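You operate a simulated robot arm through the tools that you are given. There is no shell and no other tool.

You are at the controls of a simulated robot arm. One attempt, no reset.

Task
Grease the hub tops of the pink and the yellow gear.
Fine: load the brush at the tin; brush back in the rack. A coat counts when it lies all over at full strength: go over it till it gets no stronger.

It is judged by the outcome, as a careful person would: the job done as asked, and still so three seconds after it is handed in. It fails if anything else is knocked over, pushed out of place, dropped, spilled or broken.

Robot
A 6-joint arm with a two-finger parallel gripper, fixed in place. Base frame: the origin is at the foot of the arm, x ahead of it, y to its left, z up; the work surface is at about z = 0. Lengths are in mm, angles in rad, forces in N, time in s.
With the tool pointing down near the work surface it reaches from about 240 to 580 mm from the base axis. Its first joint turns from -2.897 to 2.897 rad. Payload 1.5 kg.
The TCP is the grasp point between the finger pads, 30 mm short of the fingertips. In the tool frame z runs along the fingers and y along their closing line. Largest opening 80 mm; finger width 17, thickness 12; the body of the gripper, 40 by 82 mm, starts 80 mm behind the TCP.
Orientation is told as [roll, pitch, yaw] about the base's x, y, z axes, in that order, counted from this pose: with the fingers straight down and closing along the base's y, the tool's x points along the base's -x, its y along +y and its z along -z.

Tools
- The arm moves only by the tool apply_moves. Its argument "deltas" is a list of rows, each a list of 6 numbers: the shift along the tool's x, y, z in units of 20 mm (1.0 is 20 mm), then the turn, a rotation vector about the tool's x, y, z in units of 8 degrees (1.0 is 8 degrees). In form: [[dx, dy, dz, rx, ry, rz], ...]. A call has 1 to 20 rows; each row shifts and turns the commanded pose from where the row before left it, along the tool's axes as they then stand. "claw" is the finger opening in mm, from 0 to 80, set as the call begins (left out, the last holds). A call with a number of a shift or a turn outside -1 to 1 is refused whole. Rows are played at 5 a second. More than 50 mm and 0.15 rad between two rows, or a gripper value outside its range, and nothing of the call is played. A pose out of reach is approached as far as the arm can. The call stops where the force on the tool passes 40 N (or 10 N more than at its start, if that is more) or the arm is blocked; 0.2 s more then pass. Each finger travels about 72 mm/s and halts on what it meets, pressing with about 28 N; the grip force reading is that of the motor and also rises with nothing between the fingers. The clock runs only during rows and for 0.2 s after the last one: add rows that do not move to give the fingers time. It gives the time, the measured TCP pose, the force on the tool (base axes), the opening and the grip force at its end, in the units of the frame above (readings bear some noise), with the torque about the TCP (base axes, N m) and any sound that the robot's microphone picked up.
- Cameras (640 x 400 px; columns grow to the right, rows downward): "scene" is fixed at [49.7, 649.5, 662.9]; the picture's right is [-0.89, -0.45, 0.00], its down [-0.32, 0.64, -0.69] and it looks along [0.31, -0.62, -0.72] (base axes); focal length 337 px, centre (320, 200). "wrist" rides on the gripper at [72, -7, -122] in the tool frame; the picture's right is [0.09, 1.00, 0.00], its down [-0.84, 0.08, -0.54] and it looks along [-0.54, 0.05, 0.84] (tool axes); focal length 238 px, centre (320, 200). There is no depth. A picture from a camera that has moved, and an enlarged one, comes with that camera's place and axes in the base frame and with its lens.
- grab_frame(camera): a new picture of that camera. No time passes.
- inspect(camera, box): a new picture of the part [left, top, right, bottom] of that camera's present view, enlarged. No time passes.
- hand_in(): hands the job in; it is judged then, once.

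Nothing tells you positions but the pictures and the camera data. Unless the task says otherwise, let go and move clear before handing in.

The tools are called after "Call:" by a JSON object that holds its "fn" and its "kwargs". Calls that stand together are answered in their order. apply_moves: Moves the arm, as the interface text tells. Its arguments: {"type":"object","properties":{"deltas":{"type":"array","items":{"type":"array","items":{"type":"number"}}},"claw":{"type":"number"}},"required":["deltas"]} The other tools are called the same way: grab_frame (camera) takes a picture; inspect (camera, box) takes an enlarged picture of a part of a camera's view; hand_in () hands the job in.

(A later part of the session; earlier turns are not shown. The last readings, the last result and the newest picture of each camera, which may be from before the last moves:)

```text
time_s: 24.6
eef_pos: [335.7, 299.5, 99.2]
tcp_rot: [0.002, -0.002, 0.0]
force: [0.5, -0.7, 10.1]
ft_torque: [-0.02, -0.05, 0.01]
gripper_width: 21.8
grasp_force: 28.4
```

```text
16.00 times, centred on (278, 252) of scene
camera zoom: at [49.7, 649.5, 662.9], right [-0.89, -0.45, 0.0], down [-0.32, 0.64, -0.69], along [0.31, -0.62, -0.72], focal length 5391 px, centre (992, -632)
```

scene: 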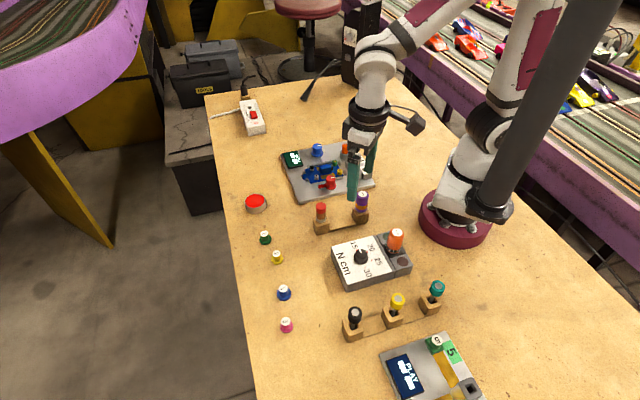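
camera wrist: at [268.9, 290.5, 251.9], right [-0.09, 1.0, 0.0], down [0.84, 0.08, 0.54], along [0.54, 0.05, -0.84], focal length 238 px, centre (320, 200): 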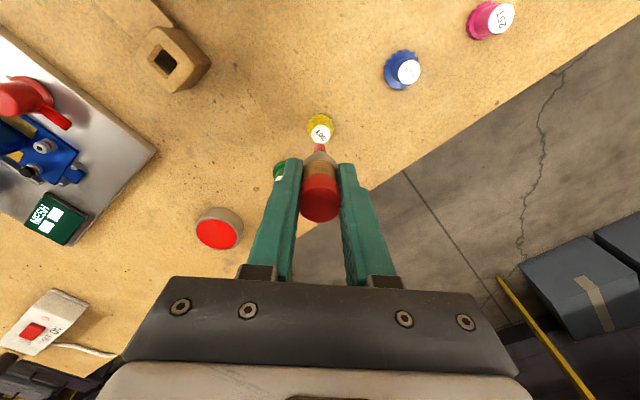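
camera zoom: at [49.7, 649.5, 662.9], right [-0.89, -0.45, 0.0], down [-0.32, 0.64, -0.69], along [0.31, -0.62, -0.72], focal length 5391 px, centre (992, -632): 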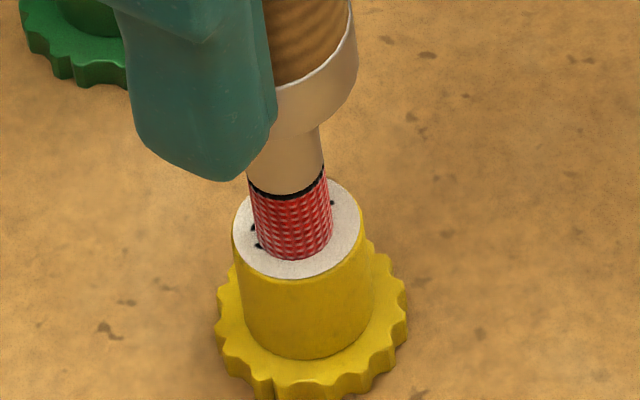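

Contact at about z = 98 (10 N). I'll lift a little to see what a single dab leaves.

Call:
{"fn": "apply_moves", "kwargs": {"deltas": [[0, 0, 0, 0, 0, 0], [0, 0, -0.5, 0, 0, 0], [0, 0, -0.5, 0, 0, 0], [0, 0, 0, 0, 0, 0]]}}

Call:
{"fn": "inspect", "kwargs": {"camera": "scene", "box": [266, 240, 290, 264]}}

Call:
{"fn": "inspect", "kwargs": {"camera": "wrist", "box": [290, 110, 350, 180]}}

```text
time_s: 25.6
eef_pos: [336.3, 297.9, 116.9]
tcp_rot: [0.0, -0.001, 0.0]
force: [1.1, -0.1, -0.1]
ft_torque: [-0.02, -0.01, 0.0]
gripper_width: 22.0
grasp_force: 28.5
```

```text
16.00 times, centred on (278, 252) of scene
camera zoom: at [49.7, 649.5, 662.9], right [-0.89, -0.45, 0.0], down [-0.32, 0.64, -0.69], along [0.31, -0.62, -0.72], focal length 5391 px, centre (992, -632)
```

zoom: 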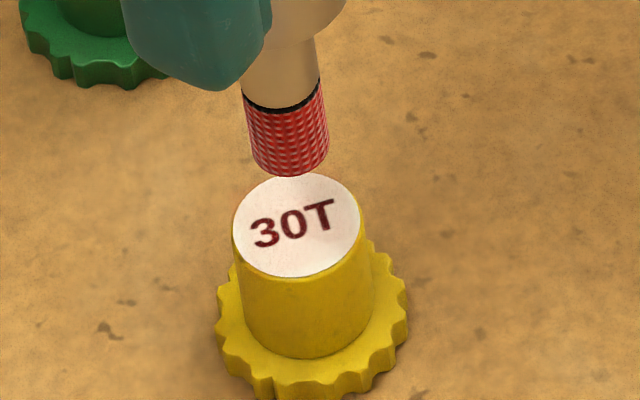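

```text
5.71 times, centred on (320, 145) of wrist
camera zoom: at [265.0, 290.8, 239.4], right [-0.09, 1.0, 0.0], down [0.84, 0.08, 0.54], along [0.54, 0.05, -0.84], focal length 1362 px, centre (320, 514)
```

zoom: 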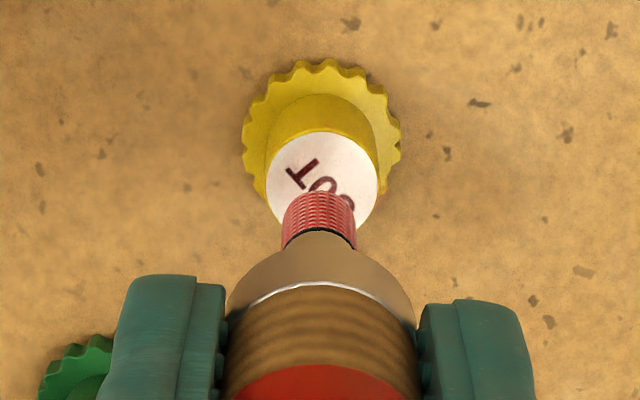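

A faint pink film appeared, evenly over the whole label. I'll touch again lightly and hold, to see if dwell time strengthens the coat.

Call:
{"fn": "apply_moves", "kwargs": {"deltas": [[0, 0, 0.5, 0, 0, 0], [0, 0, 0.4, 0, 0, 0], [0, 0, 0.09, 0, 0, 0], [0, 0, 0, 0, 0, 0], [0, 0, 0, 0, 0, 0], [0, 0, 0, 0, 0, 0], [0, 0, 0, 0, 0, 0], [0, 0, 0, 0, 0, 0], [0, 0, 0, 0, 0, 0]]}}

Call:
{"fn": "inspect", "kwargs": {"camera": "scene", "box": [266, 240, 290, 264]}}

```text
time_s: 27.6
eef_pos: [337.1, 299.2, 99.2]
tcp_rot: [0.001, -0.002, 0.001]
force: [0.6, -0.3, 10.3]
ft_torque: [-0.04, -0.05, 0.01]
gripper_width: 21.9
grasp_force: 27.4
```

```text
16.00 times, centred on (278, 252) of scene
camera zoom: at [49.7, 649.5, 662.9], right [-0.89, -0.45, 0.0], down [-0.32, 0.64, -0.69], along [0.31, -0.62, -0.72], focal length 5391 px, centre (992, -632)
```

zoom: 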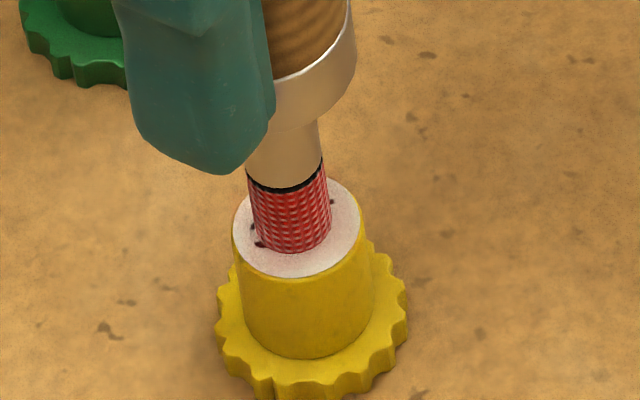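

Let me lift and compare the colour strength.

Call:
{"fn": "apply_moves", "kwargs": {"deltas": [[0, 0, -0.5, 0, 0, 0], [0, 0, -0.5, 0, 0, 0], [0, 0, 0, 0, 0, 0]]}}

Call:
{"fn": "inspect", "kwargs": {"camera": "scene", "box": [266, 240, 290, 264]}}

Call:
{"fn": "inspect", "kwargs": {"camera": "wrist", "box": [290, 110, 350, 180]}}

```text
time_s: 28.4
eef_pos: [337.5, 298.1, 118.0]
tcp_rot: [0.001, 0.0, -0.001]
force: [0.3, 0.3, -1.6]
ft_torque: [-0.01, 0.0, -0.03]
gripper_width: 21.9
grasp_force: 27.9
```

```text
16.00 times, centred on (278, 252) of scene
camera zoom: at [49.7, 649.5, 662.9], right [-0.89, -0.45, 0.0], down [-0.32, 0.64, -0.69], along [0.31, -0.62, -0.72], focal length 5391 px, centre (992, -632)
```

zoom: 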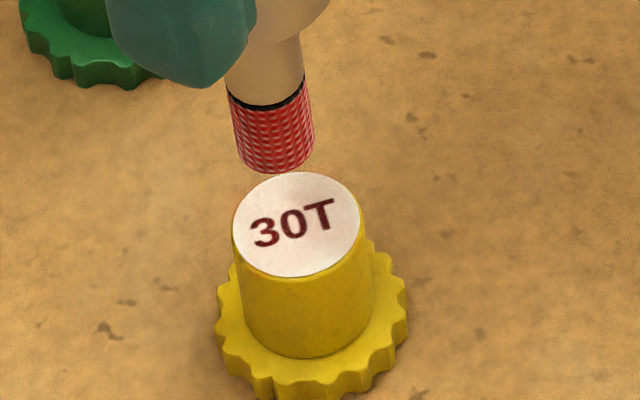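

```text
5.71 times, centred on (320, 145) of wrist
camera zoom: at [266.8, 291.6, 239.9], right [-0.09, 1.0, 0.0], down [0.84, 0.08, 0.54], along [0.54, 0.05, -0.84], focal length 1362 px, centre (320, 514)
```

zoom: 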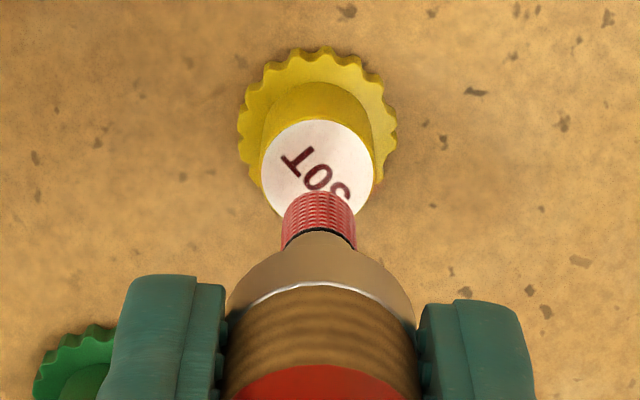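

Dwelling alone doesn't strengthen it, so it needs strokes. I'll try short, light strokes near the centre and check that the gear stays put.

Call:
{"fn": "apply_moves", "kwargs": {"deltas": [[0.03, 0, 0.5, 0, 0, 0], [0.03, 0, 0.4, 0, 0, 0], [0, 0, 0.07, 0, 0, 0], [0, 0, 0, 0, 0, 0]]}}

Call:
{"fn": "apply_moves", "kwargs": {"deltas": [[0.1, 0, 0, 0, 0, 0], [-0.1, 0, 0, 0, 0, 0], [-0.1, 0, 0, 0, 0, 0], [0.1, 0, 0, 0, 0, 0]]}}

Call:
{"fn": "inspect", "kwargs": {"camera": "scene", "box": [266, 240, 290, 264]}}

Call:
{"fn": "inspect", "kwargs": {"camera": "wrist", "box": [290, 110, 350, 180]}}

```text
time_s: 29.4
eef_pos: [335.7, 297.0, 99.6]
tcp_rot: [0.001, -0.001, 0.0]
force: [-0.3, 0.0, 0.8]
ft_torque: [-0.06, -0.01, -0.04]
gripper_width: 22.3
grasp_force: 27.8
```

```text
time_s: 30.4
eef_pos: [336.6, 297.4, 100.2]
tcp_rot: [0.0, 0.0, 0.0]
force: [0.8, 0.2, -0.2]
ft_torque: [-0.02, -0.03, 0.05]
gripper_width: 22.1
grasp_force: 27.7
```

```text
16.00 times, centred on (278, 252) of scene
camera zoom: at [49.7, 649.5, 662.9], right [-0.89, -0.45, 0.0], down [-0.32, 0.64, -0.69], along [0.31, -0.62, -0.72], focal length 5391 px, centre (992, -632)
```

zoom: 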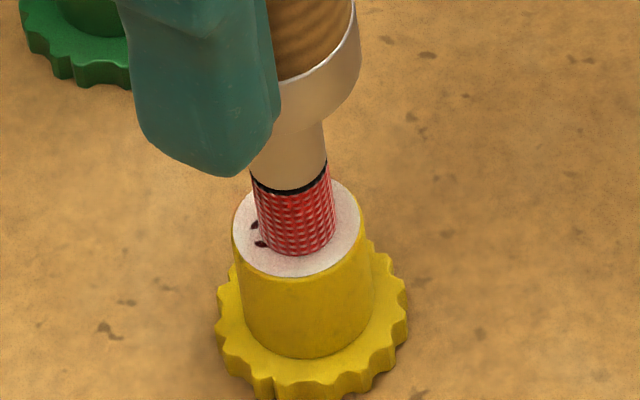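

```text
5.71 times, centred on (320, 145) of wrist
camera zoom: at [265.2, 291.5, 221.0], right [-0.09, 1.0, 0.0], down [0.84, 0.08, 0.54], along [0.54, 0.05, -0.84], focal length 1362 px, centre (320, 514)
```

zoom: 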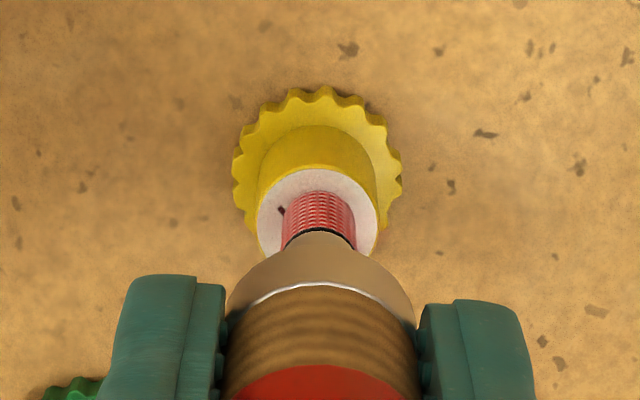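

Just above contact; I'll go down 0.4 mm and stroke.

Call:
{"fn": "apply_moves", "kwargs": {"deltas": [[0, 0, 0.02, 0, 0, 0], [0, 0, 0, 0, 0, 0]]}}

Call:
{"fn": "apply_moves", "kwargs": {"deltas": [[0.1, 0, 0, 0, 0, 0], [-0.1, 0, 0, 0, 0, 0], [-0.1, 0, 0, 0, 0, 0], [0.1, 0, 0, 0, 0, 0]]}}

Call:
{"fn": "inspect", "kwargs": {"camera": "scene", "box": [266, 240, 290, 264]}}

```text
time_s: 31.0
eef_pos: [335.5, 298.3, 99.5]
tcp_rot: [0.0, 0.001, 0.001]
force: [0.4, -0.3, 0.3]
ft_torque: [-0.01, -0.02, -0.02]
gripper_width: 22.2
grasp_force: 27.7
```

```text
time_s: 32.0
eef_pos: [334.5, 297.2, 97.5]
tcp_rot: [0.0, -0.003, 0.0]
force: [1.4, 0.1, 2.6]
ft_torque: [0.0, -0.1, 0.03]
gripper_width: 22.1
grasp_force: 28.2
```

```text
16.00 times, centred on (278, 252) of scene
camera zoom: at [49.7, 649.5, 662.9], right [-0.89, -0.45, 0.0], down [-0.32, 0.64, -0.69], along [0.31, -0.62, -0.72], focal length 5391 px, centre (992, -632)
```

zoom: 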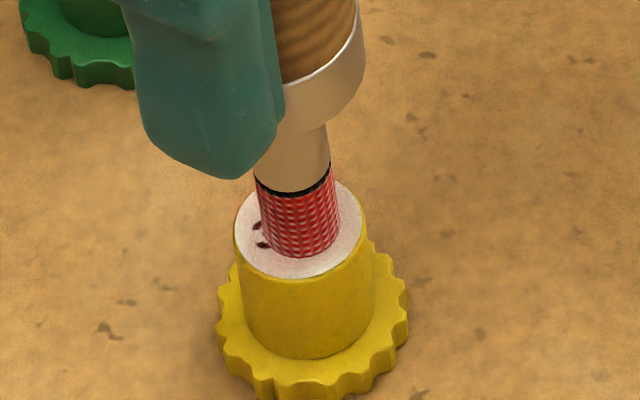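

Call:
{"fn": "apply_moves", "kwargs": {"deltas": [[0, 0, -0.4, 0, 0, 0], [0, 0, -0.6, 0, 0, 0], [0, 0, 0, 0, 0, 0]]}}

Call:
{"fn": "inspect", "kwargs": {"camera": "scene", "box": [266, 240, 290, 264]}}

Call:
{"fn": "inspect", "kwargs": {"camera": "wrist", "box": [290, 110, 350, 180]}}

```text
time_s: 32.8
eef_pos: [335.5, 298.1, 117.9]
tcp_rot: [-0.001, 0.001, -0.001]
force: [0.0, 0.2, 0.0]
ft_torque: [0.0, 0.0, -0.02]
gripper_width: 22.2
grasp_force: 28.2
```

```text
16.00 times, centred on (278, 252) of scene
camera zoom: at [49.7, 649.5, 662.9], right [-0.89, -0.45, 0.0], down [-0.32, 0.64, -0.69], along [0.31, -0.62, -0.72], focal length 5391 px, centre (992, -632)
```

zoom: 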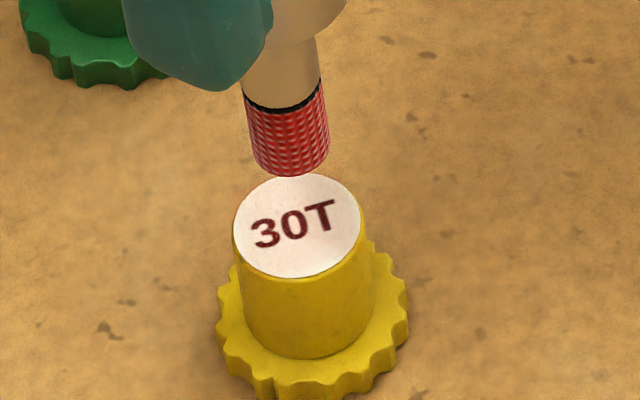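

```text
5.71 times, centred on (320, 145) of wrist
camera zoom: at [264.4, 291.3, 240.3], right [-0.09, 1.0, 0.0], down [0.84, 0.08, 0.54], along [0.54, 0.05, -0.84], focal length 1362 px, centre (320, 514)
```

zoom: 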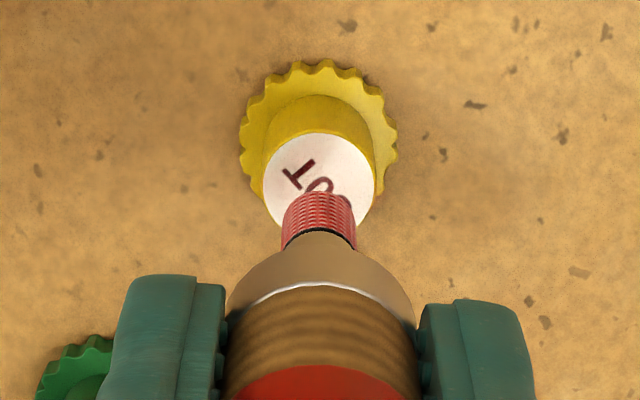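

The film looks unchanged, so tiny strokes at near-zero force did little. I'll press a touch firmer and do wider strokes across the hub top.

Call:
{"fn": "apply_moves", "kwargs": {"deltas": [[0, 0, 0.5, 0, 0, 0], [0, 0, 0.4, 0, 0, 0], [0, 0, 0.11, 0, 0, 0], [0, 0, 0, 0, 0, 0]]}}

Call:
{"fn": "apply_moves", "kwargs": {"deltas": [[0.1, 0, 0, 0, 0, 0], [0.1, 0, 0, 0, 0, 0], [-0.1, 0, 0, 0, 0, 0], [-0.1, 0, 0, 0, 0, 0], [-0.1, 0, 0, 0, 0, 0], [-0.1, 0, 0, 0, 0, 0], [0.1, 0, 0, 0, 0, 0], [0.1, 0, 0, 0, 0, 0]]}}

Call:
{"fn": "inspect", "kwargs": {"camera": "scene", "box": [266, 240, 290, 264]}}

Call:
{"fn": "inspect", "kwargs": {"camera": "wrist", "box": [290, 110, 350, 180]}}

```text
time_s: 33.8
eef_pos: [336.2, 297.3, 97.5]
tcp_rot: [-0.001, -0.002, 0.001]
force: [-1.0, -0.3, 3.6]
ft_torque: [-0.04, 0.04, 0.01]
gripper_width: 22.2
grasp_force: 27.8
```

```text
time_s: 35.6
eef_pos: [336.5, 299.2, 98.6]
tcp_rot: [0.001, -0.004, 0.002]
force: [2.9, -0.3, 5.8]
ft_torque: [0.05, -0.19, 0.0]
gripper_width: 22.3
grasp_force: 28.1
```

```text
16.00 times, centred on (278, 252) of scene
camera zoom: at [49.7, 649.5, 662.9], right [-0.89, -0.45, 0.0], down [-0.32, 0.64, -0.69], along [0.31, -0.62, -0.72], focal length 5391 px, centre (992, -632)
```

zoom: 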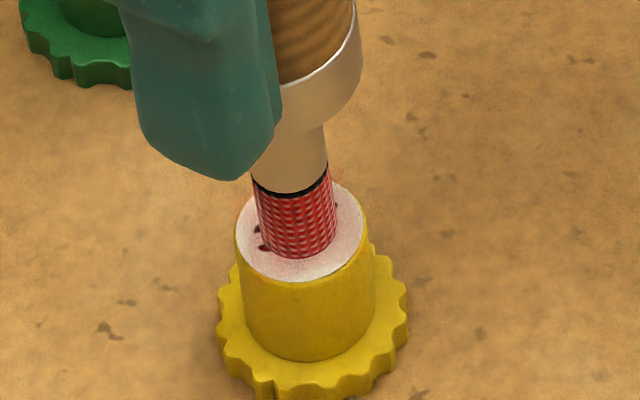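

```text
5.71 times, centred on (320, 145) of wrist
camera zoom: at [265.0, 291.5, 220.1], right [-0.09, 1.0, 0.0], down [0.84, 0.08, 0.54], along [0.54, 0.05, -0.84], focal length 1362 px, centre (320, 514)
```

zoom: 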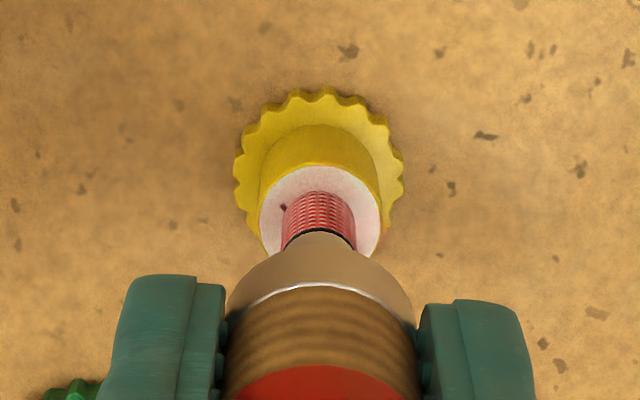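

Now the label seems pinker and the gear stays in place. I'll go over it with light circular strokes so the friction is tangential.

Call:
{"fn": "apply_moves", "kwargs": {"deltas": [[0.175, 0, -0.01, 0, 0, 0], [-0.051, 0.124, 0, 0, 0, 0], [-0.124, 0.051, 0, 0, 0, 0], [-0.124, -0.051, 0, 0, 0, 0], [-0.051, -0.124, 0, 0, 0, 0], [0.051, -0.124, 0, 0, 0, 0], [0.124, -0.051, 0, 0, 0, 0], [0.124, 0.051, 0, 0, 0, 0], [0.051, 0.124, 0, 0, 0, 0], [-0.051, 0.124, 0, 0, 0, 0], [-0.124, 0.051, 0, 0, 0, 0], [-0.124, -0.051, 0, 0, 0, 0], [-0.051, -0.124, 0, 0, 0, 0], [0.051, -0.124, 0, 0, 0, 0], [0.124, -0.051, 0, 0, 0, 0], [0.124, 0.051, 0, 0, 0, 0], [0.051, 0.124, 0, 0, 0, 0], [-0.175, 0, 0, 0, 0, 0]]}}

Call:
{"fn": "inspect", "kwargs": {"camera": "scene", "box": [266, 240, 290, 264]}}

Call:
{"fn": "inspect", "kwargs": {"camera": "wrist", "box": [290, 110, 350, 180]}}

```text
time_s: 39.4
eef_pos: [335.3, 298.5, 97.7]
tcp_rot: [0.003, 0.001, 0.0]
force: [-7.7, -3.3, 20.0]
ft_torque: [-0.27, 0.63, -0.01]
gripper_width: 22.2
grasp_force: 28.1
```

```text
16.00 times, centred on (278, 252) of scene
camera zoom: at [49.7, 649.5, 662.9], right [-0.89, -0.45, 0.0], down [-0.32, 0.64, -0.69], along [0.31, -0.62, -0.72], focal length 5391 px, centre (992, -632)
```

zoom: 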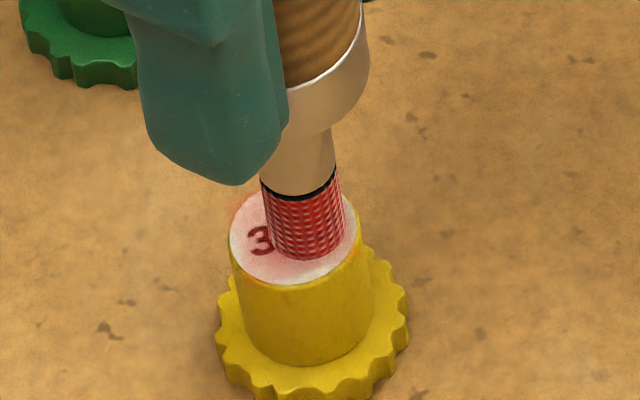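

```text
5.71 times, centred on (320, 145) of wrist
camera zoom: at [264.4, 291.4, 219.7], right [-0.09, 1.0, 0.0], down [0.84, 0.08, 0.54], along [0.54, 0.05, -0.84], focal length 1362 px, centre (320, 514)
```

zoom: 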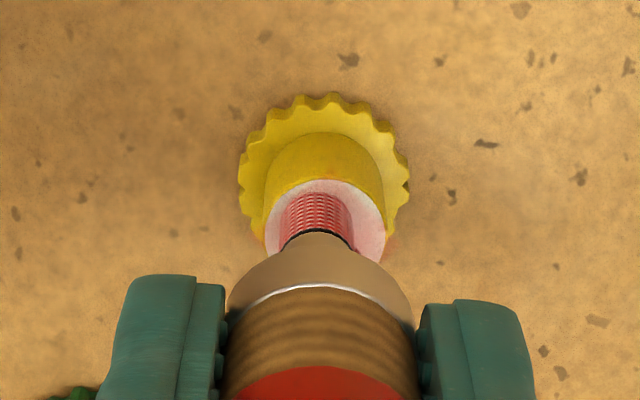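

The gear is being tilted a bit under 20 N, so I'm lifting straight off right away to let it settle.

Call:
{"fn": "apply_moves", "kwargs": {"deltas": [[0, 0, -0.2, 0, 0, 0], [0, 0, -0.4, 0, 0, 0], [0, 0, -0.4, 0, 0, 0], [0, 0, 0, 0, 0, 0]]}}

Call:
{"fn": "inspect", "kwargs": {"camera": "scene", "box": [266, 240, 290, 264]}}

Call:
{"fn": "inspect", "kwargs": {"camera": "wrist", "box": [290, 110, 350, 180]}}

```text
time_s: 40.4
eef_pos: [335.0, 297.3, 117.0]
tcp_rot: [0.001, 0.0, 0.0]
force: [-0.7, 0.2, -1.3]
ft_torque: [-0.02, -0.03, -0.01]
gripper_width: 22.2
grasp_force: 27.8
```

```text
16.00 times, centred on (278, 252) of scene
camera zoom: at [49.7, 649.5, 662.9], right [-0.89, -0.45, 0.0], down [-0.32, 0.64, -0.69], along [0.31, -0.62, -0.72], focal length 5391 px, centre (992, -632)
```

zoom: 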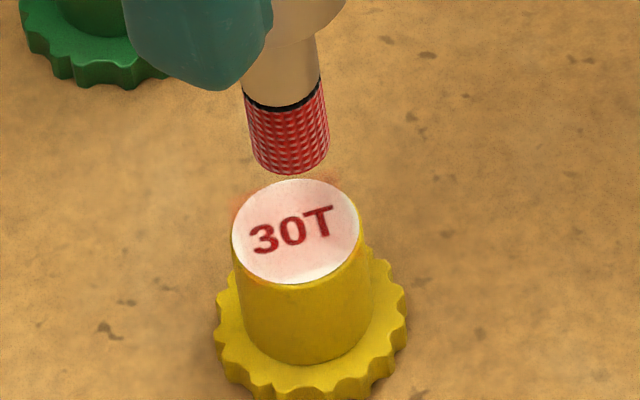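

```text
5.71 times, centred on (320, 145) of wrist
camera zoom: at [264.8, 290.8, 239.5], right [-0.09, 1.0, 0.0], down [0.84, 0.08, 0.54], along [0.54, 0.05, -0.84], focal length 1362 px, centre (320, 514)
```

zoom: 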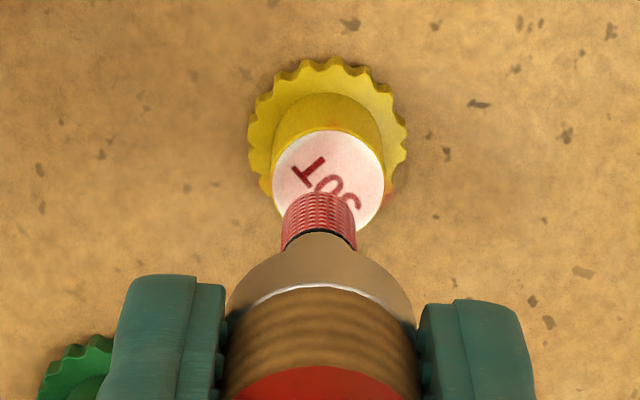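

Call:
{"fn": "inspect", "kwargs": {"camera": "scene", "box": [272, 249, 284, 261]}}

Call:
{"fn": "inspect", "kwargs": {"camera": "scene", "box": [240, 225, 300, 275]}}

```text
16.00 times, centred on (278, 255) of scene
camera zoom: at [49.7, 649.5, 662.9], right [-0.89, -0.45, 0.0], down [-0.32, 0.64, -0.69], along [0.31, -0.62, -0.72], focal length 5391 px, centre (992, -680)
```

zoom: 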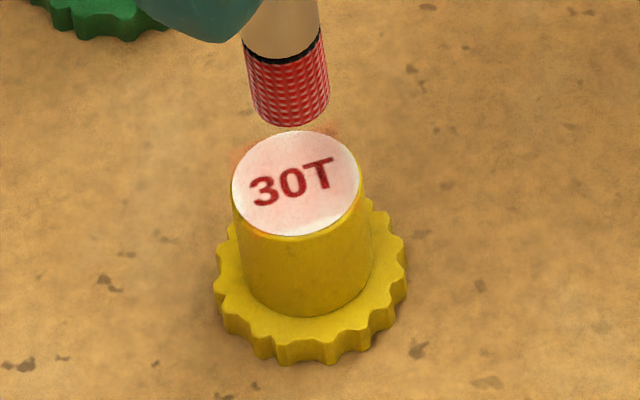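

```text
8.00 times, centred on (270, 250) of scene
camera zoom: at [49.7, 649.5, 662.9], right [-0.89, -0.45, 0.0], down [-0.32, 0.64, -0.69], along [0.31, -0.62, -0.72], focal length 2696 px, centre (720, -200)
```

zoom: 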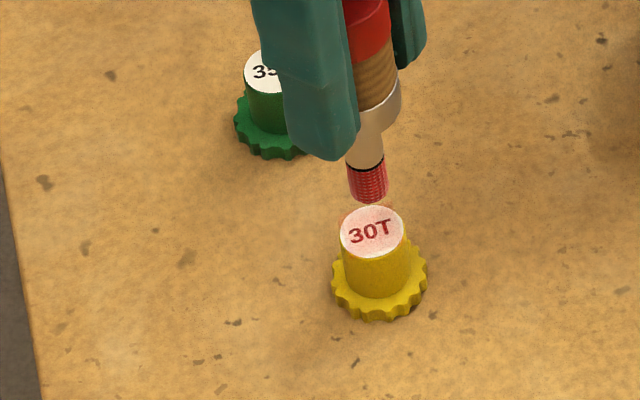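

The coat is pinker but uneven, and the gear shifted about 1 mm toward +y with an uncoated crescent on that side. I'll use light inward strokes from the +y side (toward −y), lifting between them.

Call:
{"fn": "apply_moves", "kwargs": {"deltas": [[-0.02, 0.295, 0.5, 0, 0, 0], [0, 0, 0.4, 0, 0, 0], [0, 0, 0.1, 0, 0, 0], [0, -0.14, 0, 0, 0, 0], [0, -0.14, 0, 0, 0, 0], [0, 0, -0.1, 0, 0, 0], [-0.15, 0.25, 0, 0, 0, 0], [0, 0, 0.1, 0, 0, 0], [0, -0.14, 0, 0, 0, 0], [0, -0.14, 0, 0, 0, 0], [0, 0, -0.1, 0, 0, 0], [0.3, 0.28, 0, 0, 0, 0], [0, 0, 0.1, 0, 0, 0], [0, -0.14, 0, 0, 0, 0], [0, -0.14, 0, 0, 0, 0]]}}

Call:
{"fn": "apply_moves", "kwargs": {"deltas": [[-0.15, 0, -0.5, 0, 0, 0], [0, 0, -0.5, 0, 0, 0], [0, 0, 0, 0, 0, 0]]}}

Call:
{"fn": "inspect", "kwargs": {"camera": "scene", "box": [266, 240, 290, 264]}}

Call:
{"fn": "inspect", "kwargs": {"camera": "wrist", "box": [290, 110, 350, 180]}}

```text
time_s: 43.6
eef_pos: [333.6, 297.3, 98.9]
tcp_rot: [0.001, -0.001, 0.0]
force: [-0.7, -0.1, -0.4]
ft_torque: [-0.04, 0.0, -0.01]
gripper_width: 22.0
grasp_force: 27.5
```

```text
time_s: 44.4
eef_pos: [336.9, 298.9, 119.4]
tcp_rot: [-0.001, 0.0, 0.001]
force: [0.3, 0.3, -0.5]
ft_torque: [-0.02, -0.02, 0.01]
gripper_width: 22.1
grasp_force: 27.9
```

```text
16.00 times, centred on (278, 252) of scene
camera zoom: at [49.7, 649.5, 662.9], right [-0.89, -0.45, 0.0], down [-0.32, 0.64, -0.69], along [0.31, -0.62, -0.72], focal length 5391 px, centre (992, -632)
```

zoom: 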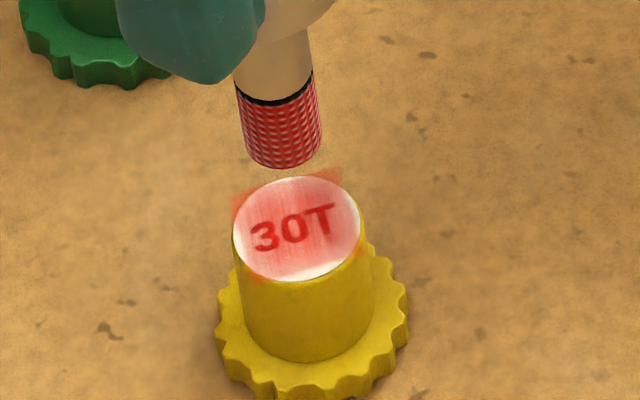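

```text
5.71 times, centred on (320, 145) of wrist
camera zoom: at [265.7, 291.0, 240.7], right [-0.09, 1.0, 0.0], down [0.84, 0.08, 0.54], along [0.54, 0.05, -0.84], focal length 1362 px, centre (320, 514)
```

zoom: 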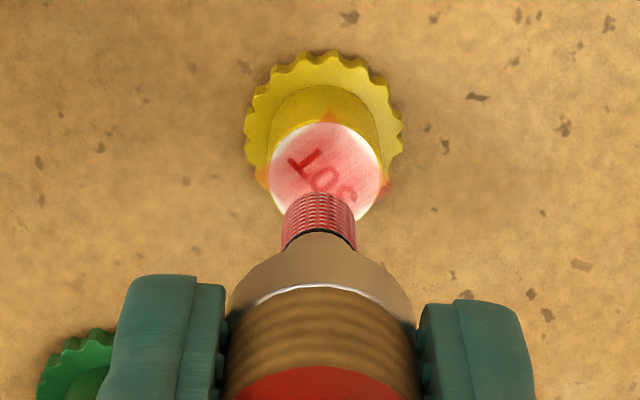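

That worked well: each stroke-and-lift adds a visible layer. I'll continue with inward strokes from the −x and +x sides.

Call:
{"fn": "apply_moves", "kwargs": {"deltas": [[0.255, 0.075, 0.5, 0, 0, 0], [0, 0, 0.4, 0, 0, 0], [0, 0, 0.1, 0, 0, 0], [-0.14, 0, 0, 0, 0, 0], [-0.14, 0, 0, 0, 0, 0], [0, 0, -0.1, 0, 0, 0], [0.28, 0.15, 0, 0, 0, 0], [0, 0, 0.1, 0, 0, 0], [-0.14, 0, 0, 0, 0, 0], [-0.14, 0, 0, 0, 0, 0], [0, 0, -0.1, 0, 0, 0], [0.28, -0.3, 0, 0, 0, 0], [0, 0, 0.1, 0, 0, 0], [-0.14, 0, 0, 0, 0, 0], [-0.14, 0, 0, 0, 0, 0], [0, 0, -0.1, 0, 0, 0], [-0.17, 0.15, 0, 0, 0, 0], [0, 0, 0.1, 0, 0, 0], [0.14, 0, 0, 0, 0, 0], [0.14, 0, 0, 0, 0, 0]]}}

Call:
{"fn": "apply_moves", "kwargs": {"deltas": [[0, 0, -0.1, 0, 0, 0], [-0.28, 0.15, 0, 0, 0, 0], [0, 0, 0.1, 0, 0, 0], [0.14, 0, 0, 0, 0, 0], [0.14, 0, 0, 0, 0, 0], [0, 0, -0.1, 0, 0, 0], [-0.28, -0.3, 0, 0, 0, 0], [0, 0, 0.1, 0, 0, 0], [0.14, 0, 0, 0, 0, 0], [0.14, 0, 0, 0, 0, 0], [0, 0.15, -0.5, 0, 0, 0], [0, 0, -0.5, 0, 0, 0], [0, 0, 0, 0, 0, 0]]}}

Call:
{"fn": "inspect", "kwargs": {"camera": "scene", "box": [266, 240, 290, 264]}}

Call:
{"fn": "inspect", "kwargs": {"camera": "wrist", "box": [290, 110, 350, 180]}}

```text
time_s: 48.6
eef_pos: [334.2, 300.3, 99.5]
tcp_rot: [0.001, -0.001, 0.0]
force: [1.4, -0.5, 3.6]
ft_torque: [-0.04, -0.15, 0.0]
gripper_width: 22.2
grasp_force: 28.1
```

```text
time_s: 51.4
eef_pos: [334.0, 299.1, 117.9]
tcp_rot: [0.001, 0.0, -0.001]
force: [-0.4, -0.5, 0.0]
ft_torque: [0.01, 0.0, 0.0]
gripper_width: 22.4
grasp_force: 28.3
```

```text
16.00 times, centred on (278, 252) of scene
camera zoom: at [49.7, 649.5, 662.9], right [-0.89, -0.45, 0.0], down [-0.32, 0.64, -0.69], along [0.31, -0.62, -0.72], focal length 5391 px, centre (992, -632)
```

zoom: 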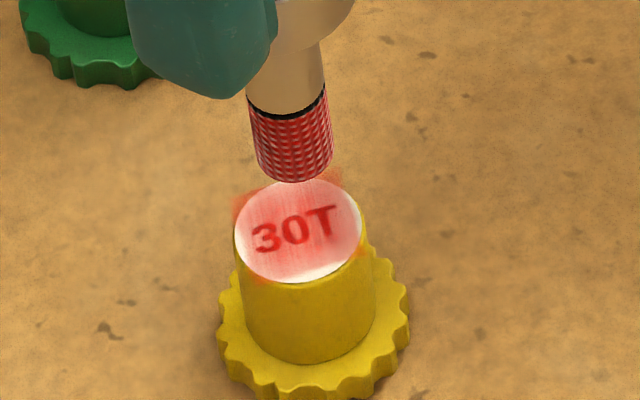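

```text
5.71 times, centred on (320, 145) of wrist
camera zoom: at [263.3, 291.9, 240.0], right [-0.09, 1.0, 0.0], down [0.84, 0.08, 0.54], along [0.54, 0.05, -0.84], focal length 1362 px, centre (320, 514)
```

zoom: 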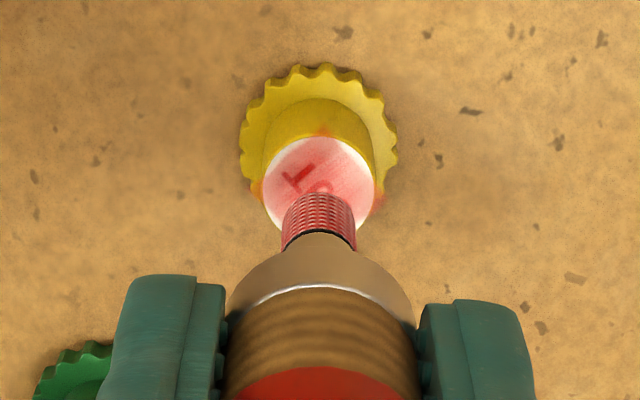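

The six x-strokes added little, perhaps from too light a contact or a drier brush. I'll test with a slightly firmer stroke in −y, reading the force.

Call:
{"fn": "apply_moves", "kwargs": {"deltas": [[-0.05, 0.2, 0.5, 0, 0, 0], [0, 0, 0.4, 0, 0, 0], [0, 0, 0.1, 0, 0, 0], [0, 0, 0.01, 0, 0, 0]]}}

Call:
{"fn": "apply_moves", "kwargs": {"deltas": [[0, -0.14, 0, 0, 0, 0], [0, -0.14, 0, 0, 0, 0]]}}

Call:
{"fn": "apply_moves", "kwargs": {"deltas": [[0, 0, -0.1, 0, 0, 0], [-0.15, 0.25, 0, 0, 0, 0], [0, 0, 0.1, 0, 0, 0], [0, -0.14, 0, 0, 0, 0], [0, -0.14, 0, 0, 0, 0], [0, 0, -0.1, 0, 0, 0], [0.3, 0.28, 0, 0, 0, 0], [0, 0, 0.1, 0, 0, 0], [0, -0.14, 0, 0, 0, 0], [0, -0.14, 0, 0, 0, 0], [-0.15, 0, -0.5, 0, 0, 0], [0, 0, -0.5, 0, 0, 0], [0, 0, 0, 0, 0, 0]]}}

Call:
{"fn": "inspect", "kwargs": {"camera": "scene", "box": [266, 240, 290, 264]}}

Call:
{"fn": "inspect", "kwargs": {"camera": "wrist", "box": [290, 110, 350, 180]}}

```text
time_s: 52.4
eef_pos: [333.6, 303.5, 98.4]
tcp_rot: [-0.001, -0.002, 0.001]
force: [-0.9, -0.1, 2.4]
ft_torque: [-0.05, 0.02, -0.01]
gripper_width: 22.0
grasp_force: 28.0
```

```text
time_s: 53.0
eef_pos: [335.0, 297.1, 97.2]
tcp_rot: [0.001, 0.0, -0.001]
force: [-0.5, 1.5, 4.6]
ft_torque: [0.12, 0.0, 0.02]
gripper_width: 22.4
grasp_force: 27.9
```

```text
time_s: 55.8
eef_pos: [335.2, 297.8, 117.8]
tcp_rot: [-0.002, 0.0, -0.001]
force: [-0.2, 0.3, -0.5]
ft_torque: [0.0, -0.03, 0.05]
gripper_width: 22.2
grasp_force: 28.2
```

```text
16.00 times, centred on (278, 252) of scene
camera zoom: at [49.7, 649.5, 662.9], right [-0.89, -0.45, 0.0], down [-0.32, 0.64, -0.69], along [0.31, -0.62, -0.72], focal length 5391 px, centre (992, -632)
```

zoom: 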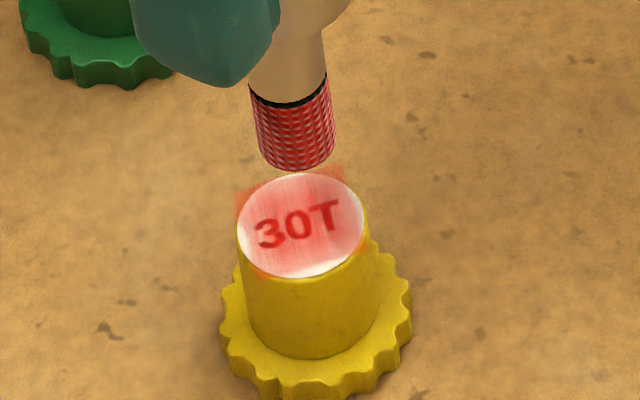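

```text
5.71 times, centred on (320, 145) of wrist
camera zoom: at [264.2, 289.9, 239.7], right [-0.09, 1.0, 0.0], down [0.84, 0.08, 0.54], along [0.54, 0.05, -0.84], focal length 1362 px, centre (320, 514)
```

zoom: 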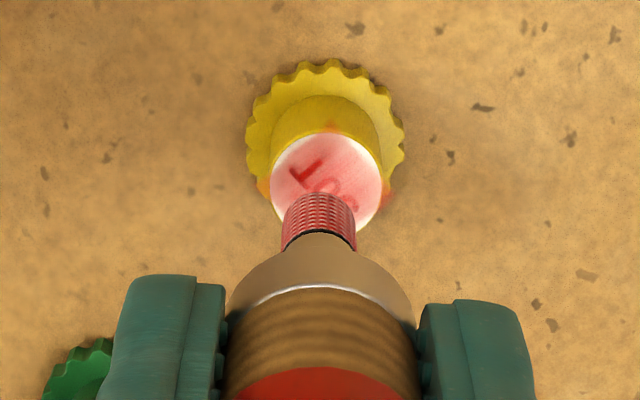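

The coat grew a little more. To rule out a dry brush I'll go back to the tin for a fuller load, then return.

Call:
{"fn": "apply_moves", "kwargs": {"deltas": [[0, 0, -0.8, 0, 0, 0], [0, 0, -0.8, 0, 0, 0], [-0.331, -0.8275, 0, 0, 0, 0], [-0.331, -0.8275, 0, 0, 0, 0], [-0.331, -0.8275, 0, 0, 0, 0], [-0.331, -0.8275, 0, 0, 0, 0], [-0.845, -0.3686, 0, 0, 0, 0], [-0.845, -0.3686, 0, 0, 0, 0], [-0.845, -0.3686, 0, 0, 0, 0], [-0.845, -0.3686, 0, 0, 0, 0], [-0.845, -0.3686, 0, 0, 0, 0], [-0.845, -0.3686, 0, 0, 0, 0], [-0.845, -0.3686, 0, 0, 0, 0], [0, 0, 0.8, 0, 0, 0], [0, 0, 0.8, 0, 0, 0], [0, 0, 0.6, 0, 0, 0], [0, 0, 0.4, 0, 0, 0], [0, 0, 0, 0, 0, 0]]}}

Call:
{"fn": "inspect", "kwargs": {"camera": "scene", "box": [230, 165, 280, 215]}}

Call:
{"fn": "inspect", "kwargs": {"camera": "scene", "box": [266, 240, 290, 264]}}

Call:
{"fn": "inspect", "kwargs": {"camera": "wrist", "box": [280, 90, 360, 190]}}

```text
time_s: 59.6
eef_pos: [479.0, 177.9, 98.5]
tcp_rot: [-0.001, -0.002, 0.001]
force: [-0.5, 0.1, -0.3]
ft_torque: [-0.01, 0.02, 0.02]
gripper_width: 22.0
grasp_force: 27.9
```

```text
8.00 times, centred on (255, 190) of scene
camera zoom: at [49.7, 649.5, 662.9], right [-0.89, -0.45, 0.0], down [-0.32, 0.64, -0.69], along [0.31, -0.62, -0.72], focal length 2696 px, centre (840, 280)
```

zoom: 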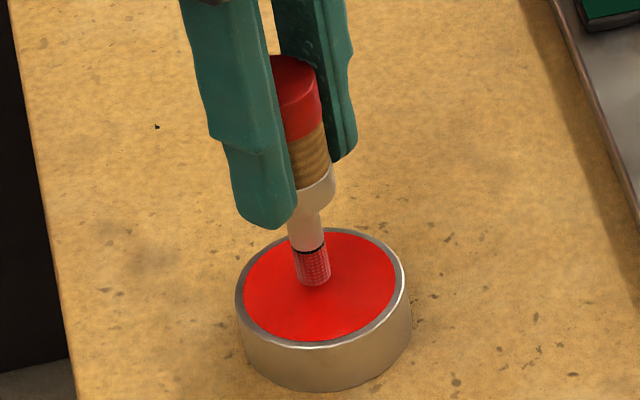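

```text
16.00 times, centred on (278, 252) of scene
camera zoom: at [49.7, 649.5, 662.9], right [-0.89, -0.45, 0.0], down [-0.32, 0.64, -0.69], along [0.31, -0.62, -0.72], focal length 5391 px, centre (992, -632)
```

zoom: 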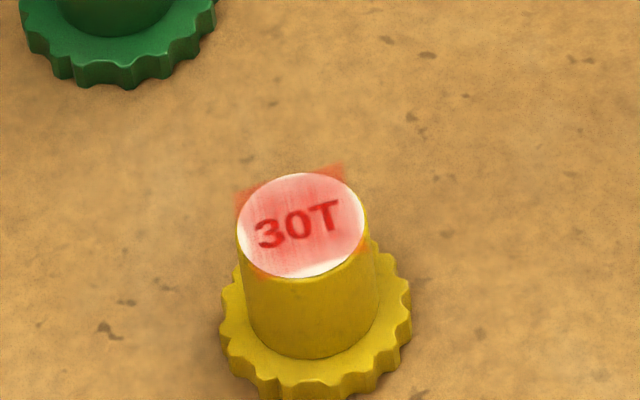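

```text
4.00 times, centred on (320, 140) of wrist
camera zoom: at [408.5, 171.7, 220.5], right [-0.09, 1.0, 0.0], down [0.84, 0.08, 0.54], along [0.54, 0.05, -0.84], focal length 953 px, centre (320, 440)
```

zoom: 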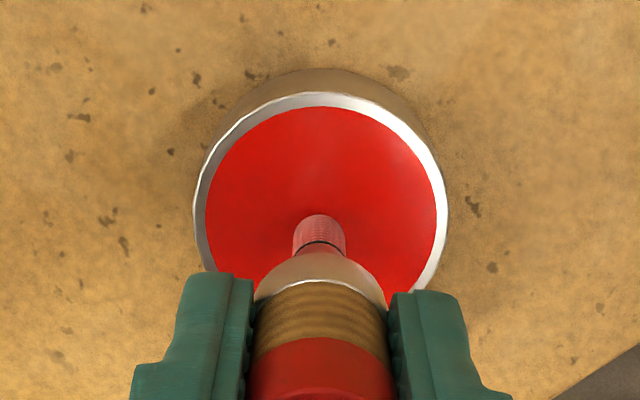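

The brush looks slightly less red than when fresh. I'll dab it in the grease a few times, with light pressure.

Call:
{"fn": "apply_moves", "kwargs": {"deltas": [[0, 0, 0.13, 0, 0, 0], [0, 0, 0, 0, 0, 0], [0, 0, 0, 0, 0, 0], [0, 0, 0, 0, 0, 0]]}}

Call:
{"fn": "apply_moves", "kwargs": {"deltas": [[0.1, 0, 0, 0, 0, 0], [-0.1, 0, 0, 0, 0, 0], [0, 0, -0.1, 0, 0, 0], [0.2, 0.2, 0, 0, 0, 0], [0, 0, 0.1, 0, 0, 0], [0, -0.1, 0, 0, 0, 0], [0, 0.1, 0, 0, 0, 0], [0, 0, -0.1, 0, 0, 0], [-0.2, -0.2, 0, 0, 0, 0], [0, 0, 0.1, 0, 0, 0], [0.1, 0, 0, 0, 0, 0], [-0.1, 0, 0, 0, 0, 0], [0, 0, 0, 0, 0, 0]]}}

Call:
{"fn": "apply_moves", "kwargs": {"deltas": [[0, 0, -0.5, 0, 0, 0], [0, 0, -0.6, 0, 0, 0], [0, 0, 0, 0, 0, 0]]}}

Call:
{"fn": "inspect", "kwargs": {"camera": "scene", "box": [230, 165, 280, 215]}}

Call:
{"fn": "inspect", "kwargs": {"camera": "wrist", "box": [280, 90, 360, 190]}}

```text
time_s: 60.6
eef_pos: [480.4, 179.3, 95.5]
tcp_rot: [0.0, 0.003, 0.0]
force: [-0.4, 0.7, -0.1]
ft_torque: [0.03, -0.03, -0.01]
gripper_width: 21.7
grasp_force: 28.1
```

```text
time_s: 63.4
eef_pos: [479.9, 179.0, 95.2]
tcp_rot: [0.001, -0.002, -0.002]
force: [0.0, -1.3, -0.5]
ft_torque: [-0.02, -0.02, -0.03]
gripper_width: 22.2
grasp_force: 28.4
```

```text
time_s: 64.2
eef_pos: [480.2, 177.7, 118.7]
tcp_rot: [-0.001, -0.002, 0.001]
force: [0.3, -0.2, 0.6]
ft_torque: [-0.01, -0.01, -0.01]
gripper_width: 22.2
grasp_force: 27.8
```

```text
8.00 times, centred on (255, 190) of scene
camera zoom: at [49.7, 649.5, 662.9], right [-0.89, -0.45, 0.0], down [-0.32, 0.64, -0.69], along [0.31, -0.62, -0.72], focal length 2696 px, centre (840, 280)
```

zoom: 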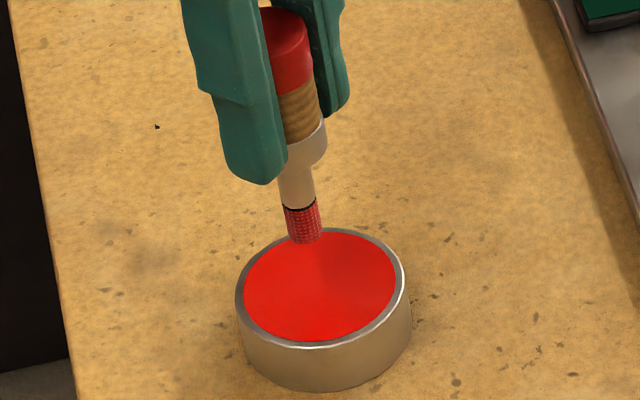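

```text
4.00 times, centred on (320, 140) of wrist
camera zoom: at [408.5, 171.8, 239.9], right [-0.09, 1.0, 0.0], down [0.84, 0.08, 0.54], along [0.54, 0.05, -0.84], focal length 953 px, centre (320, 440)
```

zoom: 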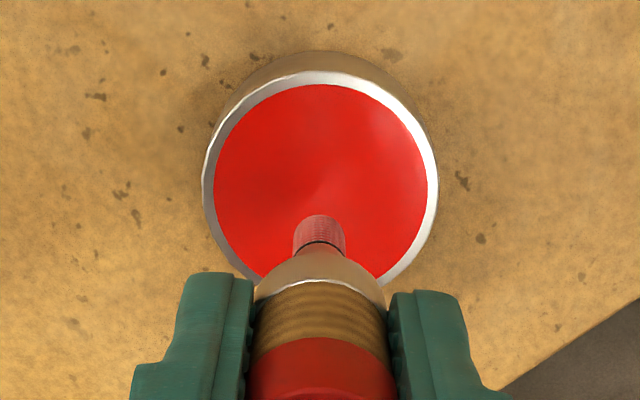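

No contact that time; I'll go about 1 mm deeper.

Call:
{"fn": "apply_moves", "kwargs": {"deltas": [[0, 0, 0.5, 0, 0, 0], [0, 0, 0.5, 0, 0, 0], [0, 0, 0.13, 0, 0, 0], [0, 0, 0.01, 0, 0, 0], [0, 0, 0, 0, 0, 0]]}}

```text
time_s: 65.4
eef_pos: [480.0, 179.3, 94.2]
tcp_rot: [0.002, -0.001, 0.001]
force: [-0.2, 0.0, -0.4]
ft_torque: [0.02, 0.01, -0.01]
gripper_width: 22.1
grasp_force: 28.0
```

Still no force; I'll step down slowly.

Call:
{"fn": "apply_moves", "kwargs": {"deltas": [[0, 0, 0.03, 0, 0, 0], [0, 0, 0.02, 0, 0, 0], [0, 0, 0, 0, 0, 0]]}}

Call:
{"fn": "apply_moves", "kwargs": {"deltas": [[0, 0, 0.03, 0, 0, 0], [0, 0, 0, 0, 0, 0]]}}

Call:
{"fn": "inspect", "kwargs": {"camera": "scene", "box": [230, 165, 280, 215]}}

```text
time_s: 66.2
eef_pos: [480.9, 178.8, 95.0]
tcp_rot: [0.003, -0.001, 0.0]
force: [-1.8, -1.5, 6.9]
ft_torque: [-0.03, 0.06, 0.05]
gripper_width: 22.2
grasp_force: 28.1
```

```text
time_s: 66.8
eef_pos: [480.3, 179.0, 94.0]
tcp_rot: [0.002, -0.003, 0.0]
force: [-2.3, -0.2, 14.0]
ft_torque: [-0.01, 0.12, 0.01]
gripper_width: 22.0
grasp_force: 28.4
```

```text
8.00 times, centred on (255, 190) of scene
camera zoom: at [49.7, 649.5, 662.9], right [-0.89, -0.45, 0.0], down [-0.32, 0.64, -0.69], along [0.31, -0.62, -0.72], focal length 2696 px, centre (840, 280)
```

zoom: 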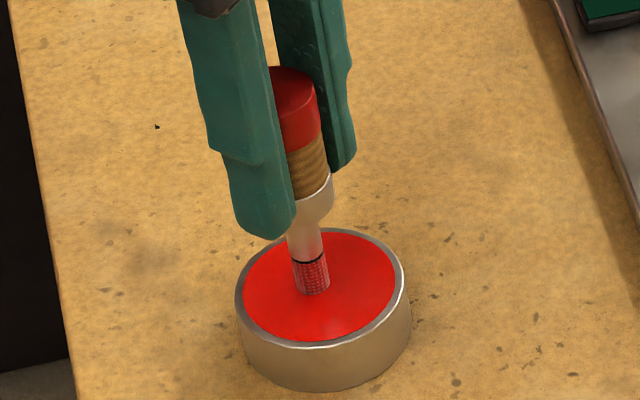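

Contact at 14 N in the grease now. I'll dwell, re-dab once, and lift.

Call:
{"fn": "apply_moves", "kwargs": {"deltas": [[0, 0, -0.02, 0, 0, 0], [0, 0, 0, 0, 0, 0], [0, 0, 0, 0, 0, 0], [0, 0, 0, 0, 0, 0], [0, 0, -0.1, 0, 0, 0], [0.15, 0, 0, 0, 0, 0], [0, 0, 0.1, 0, 0, 0], [0, 0, 0, 0, 0, 0], [0, 0, 0, 0, 0, 0], [0, 0, -0.1, 0, 0, 0], [-0.15, 0.15, 0, 0, 0, 0], [0, 0, 0.1, 0, 0, 0], [0, 0, 0, 0, 0, 0], [0, 0, 0, 0, 0, 0]]}}

Call:
{"fn": "apply_moves", "kwargs": {"deltas": [[0, -0.15, -0.4, 0, 0, 0], [0, 0, -0.82, 0, 0, 0], [0, 0, 0, 0, 0, 0]]}}

Call:
{"fn": "inspect", "kwargs": {"camera": "scene", "box": [230, 165, 280, 215]}}

Call:
{"fn": "inspect", "kwargs": {"camera": "wrist", "box": [280, 90, 360, 190]}}

```text
time_s: 69.8
eef_pos: [479.8, 182.0, 94.3]
tcp_rot: [0.002, -0.003, -0.001]
force: [-1.9, -0.1, 9.6]
ft_torque: [0.03, 0.13, 0.01]
gripper_width: 22.2
grasp_force: 28.7
```

```text
time_s: 70.6
eef_pos: [481.8, 178.2, 117.2]
tcp_rot: [0.001, -0.002, -0.001]
force: [0.3, 0.5, -0.7]
ft_torque: [-0.01, -0.03, -0.02]
gripper_width: 22.2
grasp_force: 28.2
```

```text
8.00 times, centred on (255, 190) of scene
camera zoom: at [49.7, 649.5, 662.9], right [-0.89, -0.45, 0.0], down [-0.32, 0.64, -0.69], along [0.31, -0.62, -0.72], focal length 2696 px, centre (840, 280)
```

zoom: 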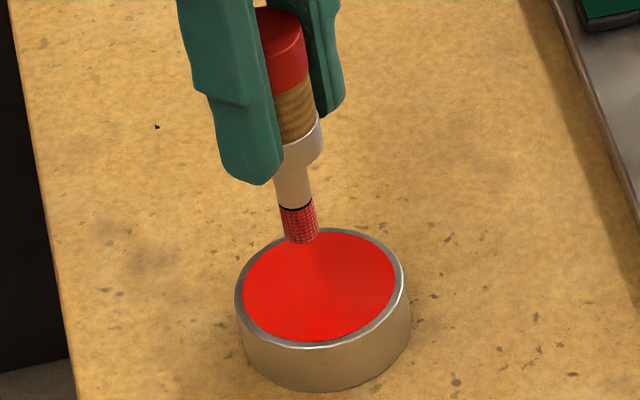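

```text
4.00 times, centred on (320, 140) of wrist
camera zoom: at [410.3, 171.8, 239.1], right [-0.09, 1.0, 0.0], down [0.84, 0.08, 0.54], along [0.54, 0.05, -0.84], focal length 953 px, centre (320, 440)
```

zoom: 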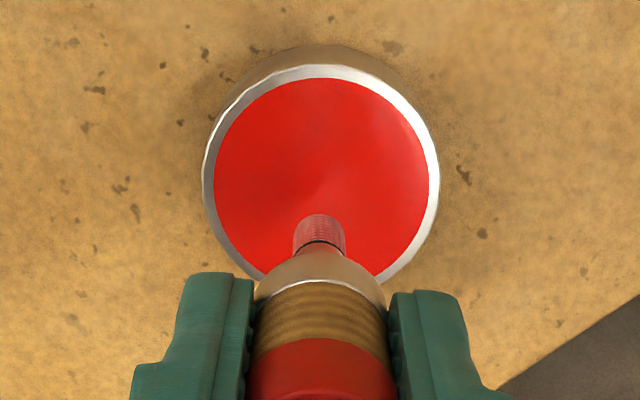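

The brush looks as red as before, so it was probably still loaded. I'll go back over the yellow gear and continue strokes from all sides until it stops changing.

Call:
{"fn": "apply_moves", "kwargs": {"deltas": [[0, 0, -0.8, 0, 0, 0], [0, 0, -0.8, 0, 0, 0], [0.845, 0.3686, 0, 0, 0, 0], [0.845, 0.3686, 0, 0, 0, 0], [0.845, 0.3686, 0, 0, 0, 0], [0.845, 0.3686, 0, 0, 0, 0], [0.845, 0.3686, 0, 0, 0, 0], [0.845, 0.3686, 0, 0, 0, 0], [0.845, 0.3686, 0, 0, 0, 0], [0.3325, 0.845, 0, 0, 0, 0], [0.3325, 0.845, 0, 0, 0, 0], [0.3325, 0.845, 0, 0, 0, 0], [0.3325, 0.845, 0, 0, 0, 0], [0, 0, 0.8, 0, 0, 0], [0, 0, 0.8, 0, 0, 0], [0, 0, 0, 0, 0, 0], [0, 0, 0, 0, 0, 0]]}}

Call:
{"fn": "inspect", "kwargs": {"camera": "scene", "box": [266, 240, 290, 264]}}

Call:
{"fn": "inspect", "kwargs": {"camera": "wrist", "box": [290, 110, 350, 180]}}

```text
time_s: 74.2
eef_pos: [334.2, 298.6, 118.3]
tcp_rot: [0.0, 0.001, 0.001]
force: [0.6, 0.6, 0.1]
ft_torque: [-0.06, -0.03, 0.01]
gripper_width: 22.0
grasp_force: 28.1
```

```text
16.00 times, centred on (278, 252) of scene
camera zoom: at [49.7, 649.5, 662.9], right [-0.89, -0.45, 0.0], down [-0.32, 0.64, -0.69], along [0.31, -0.62, -0.72], focal length 5391 px, centre (992, -632)
```

zoom: 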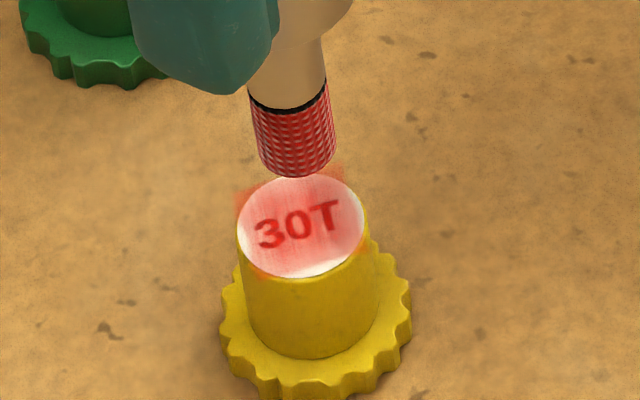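

```text
5.71 times, centred on (320, 145) of wrist
camera zoom: at [263.7, 291.0, 239.7], right [-0.09, 1.0, 0.0], down [0.84, 0.08, 0.54], along [0.54, 0.05, -0.84], focal length 1362 px, centre (320, 514)
```

zoom: 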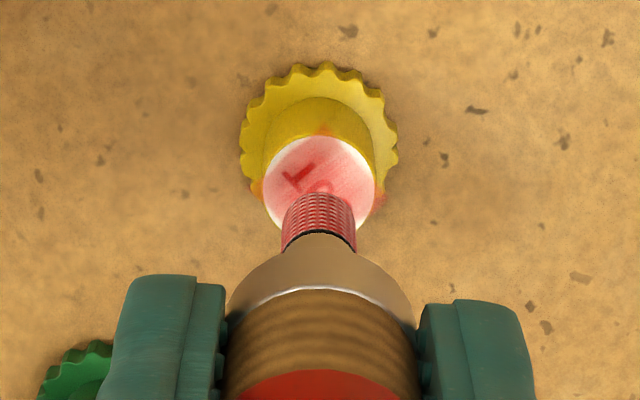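

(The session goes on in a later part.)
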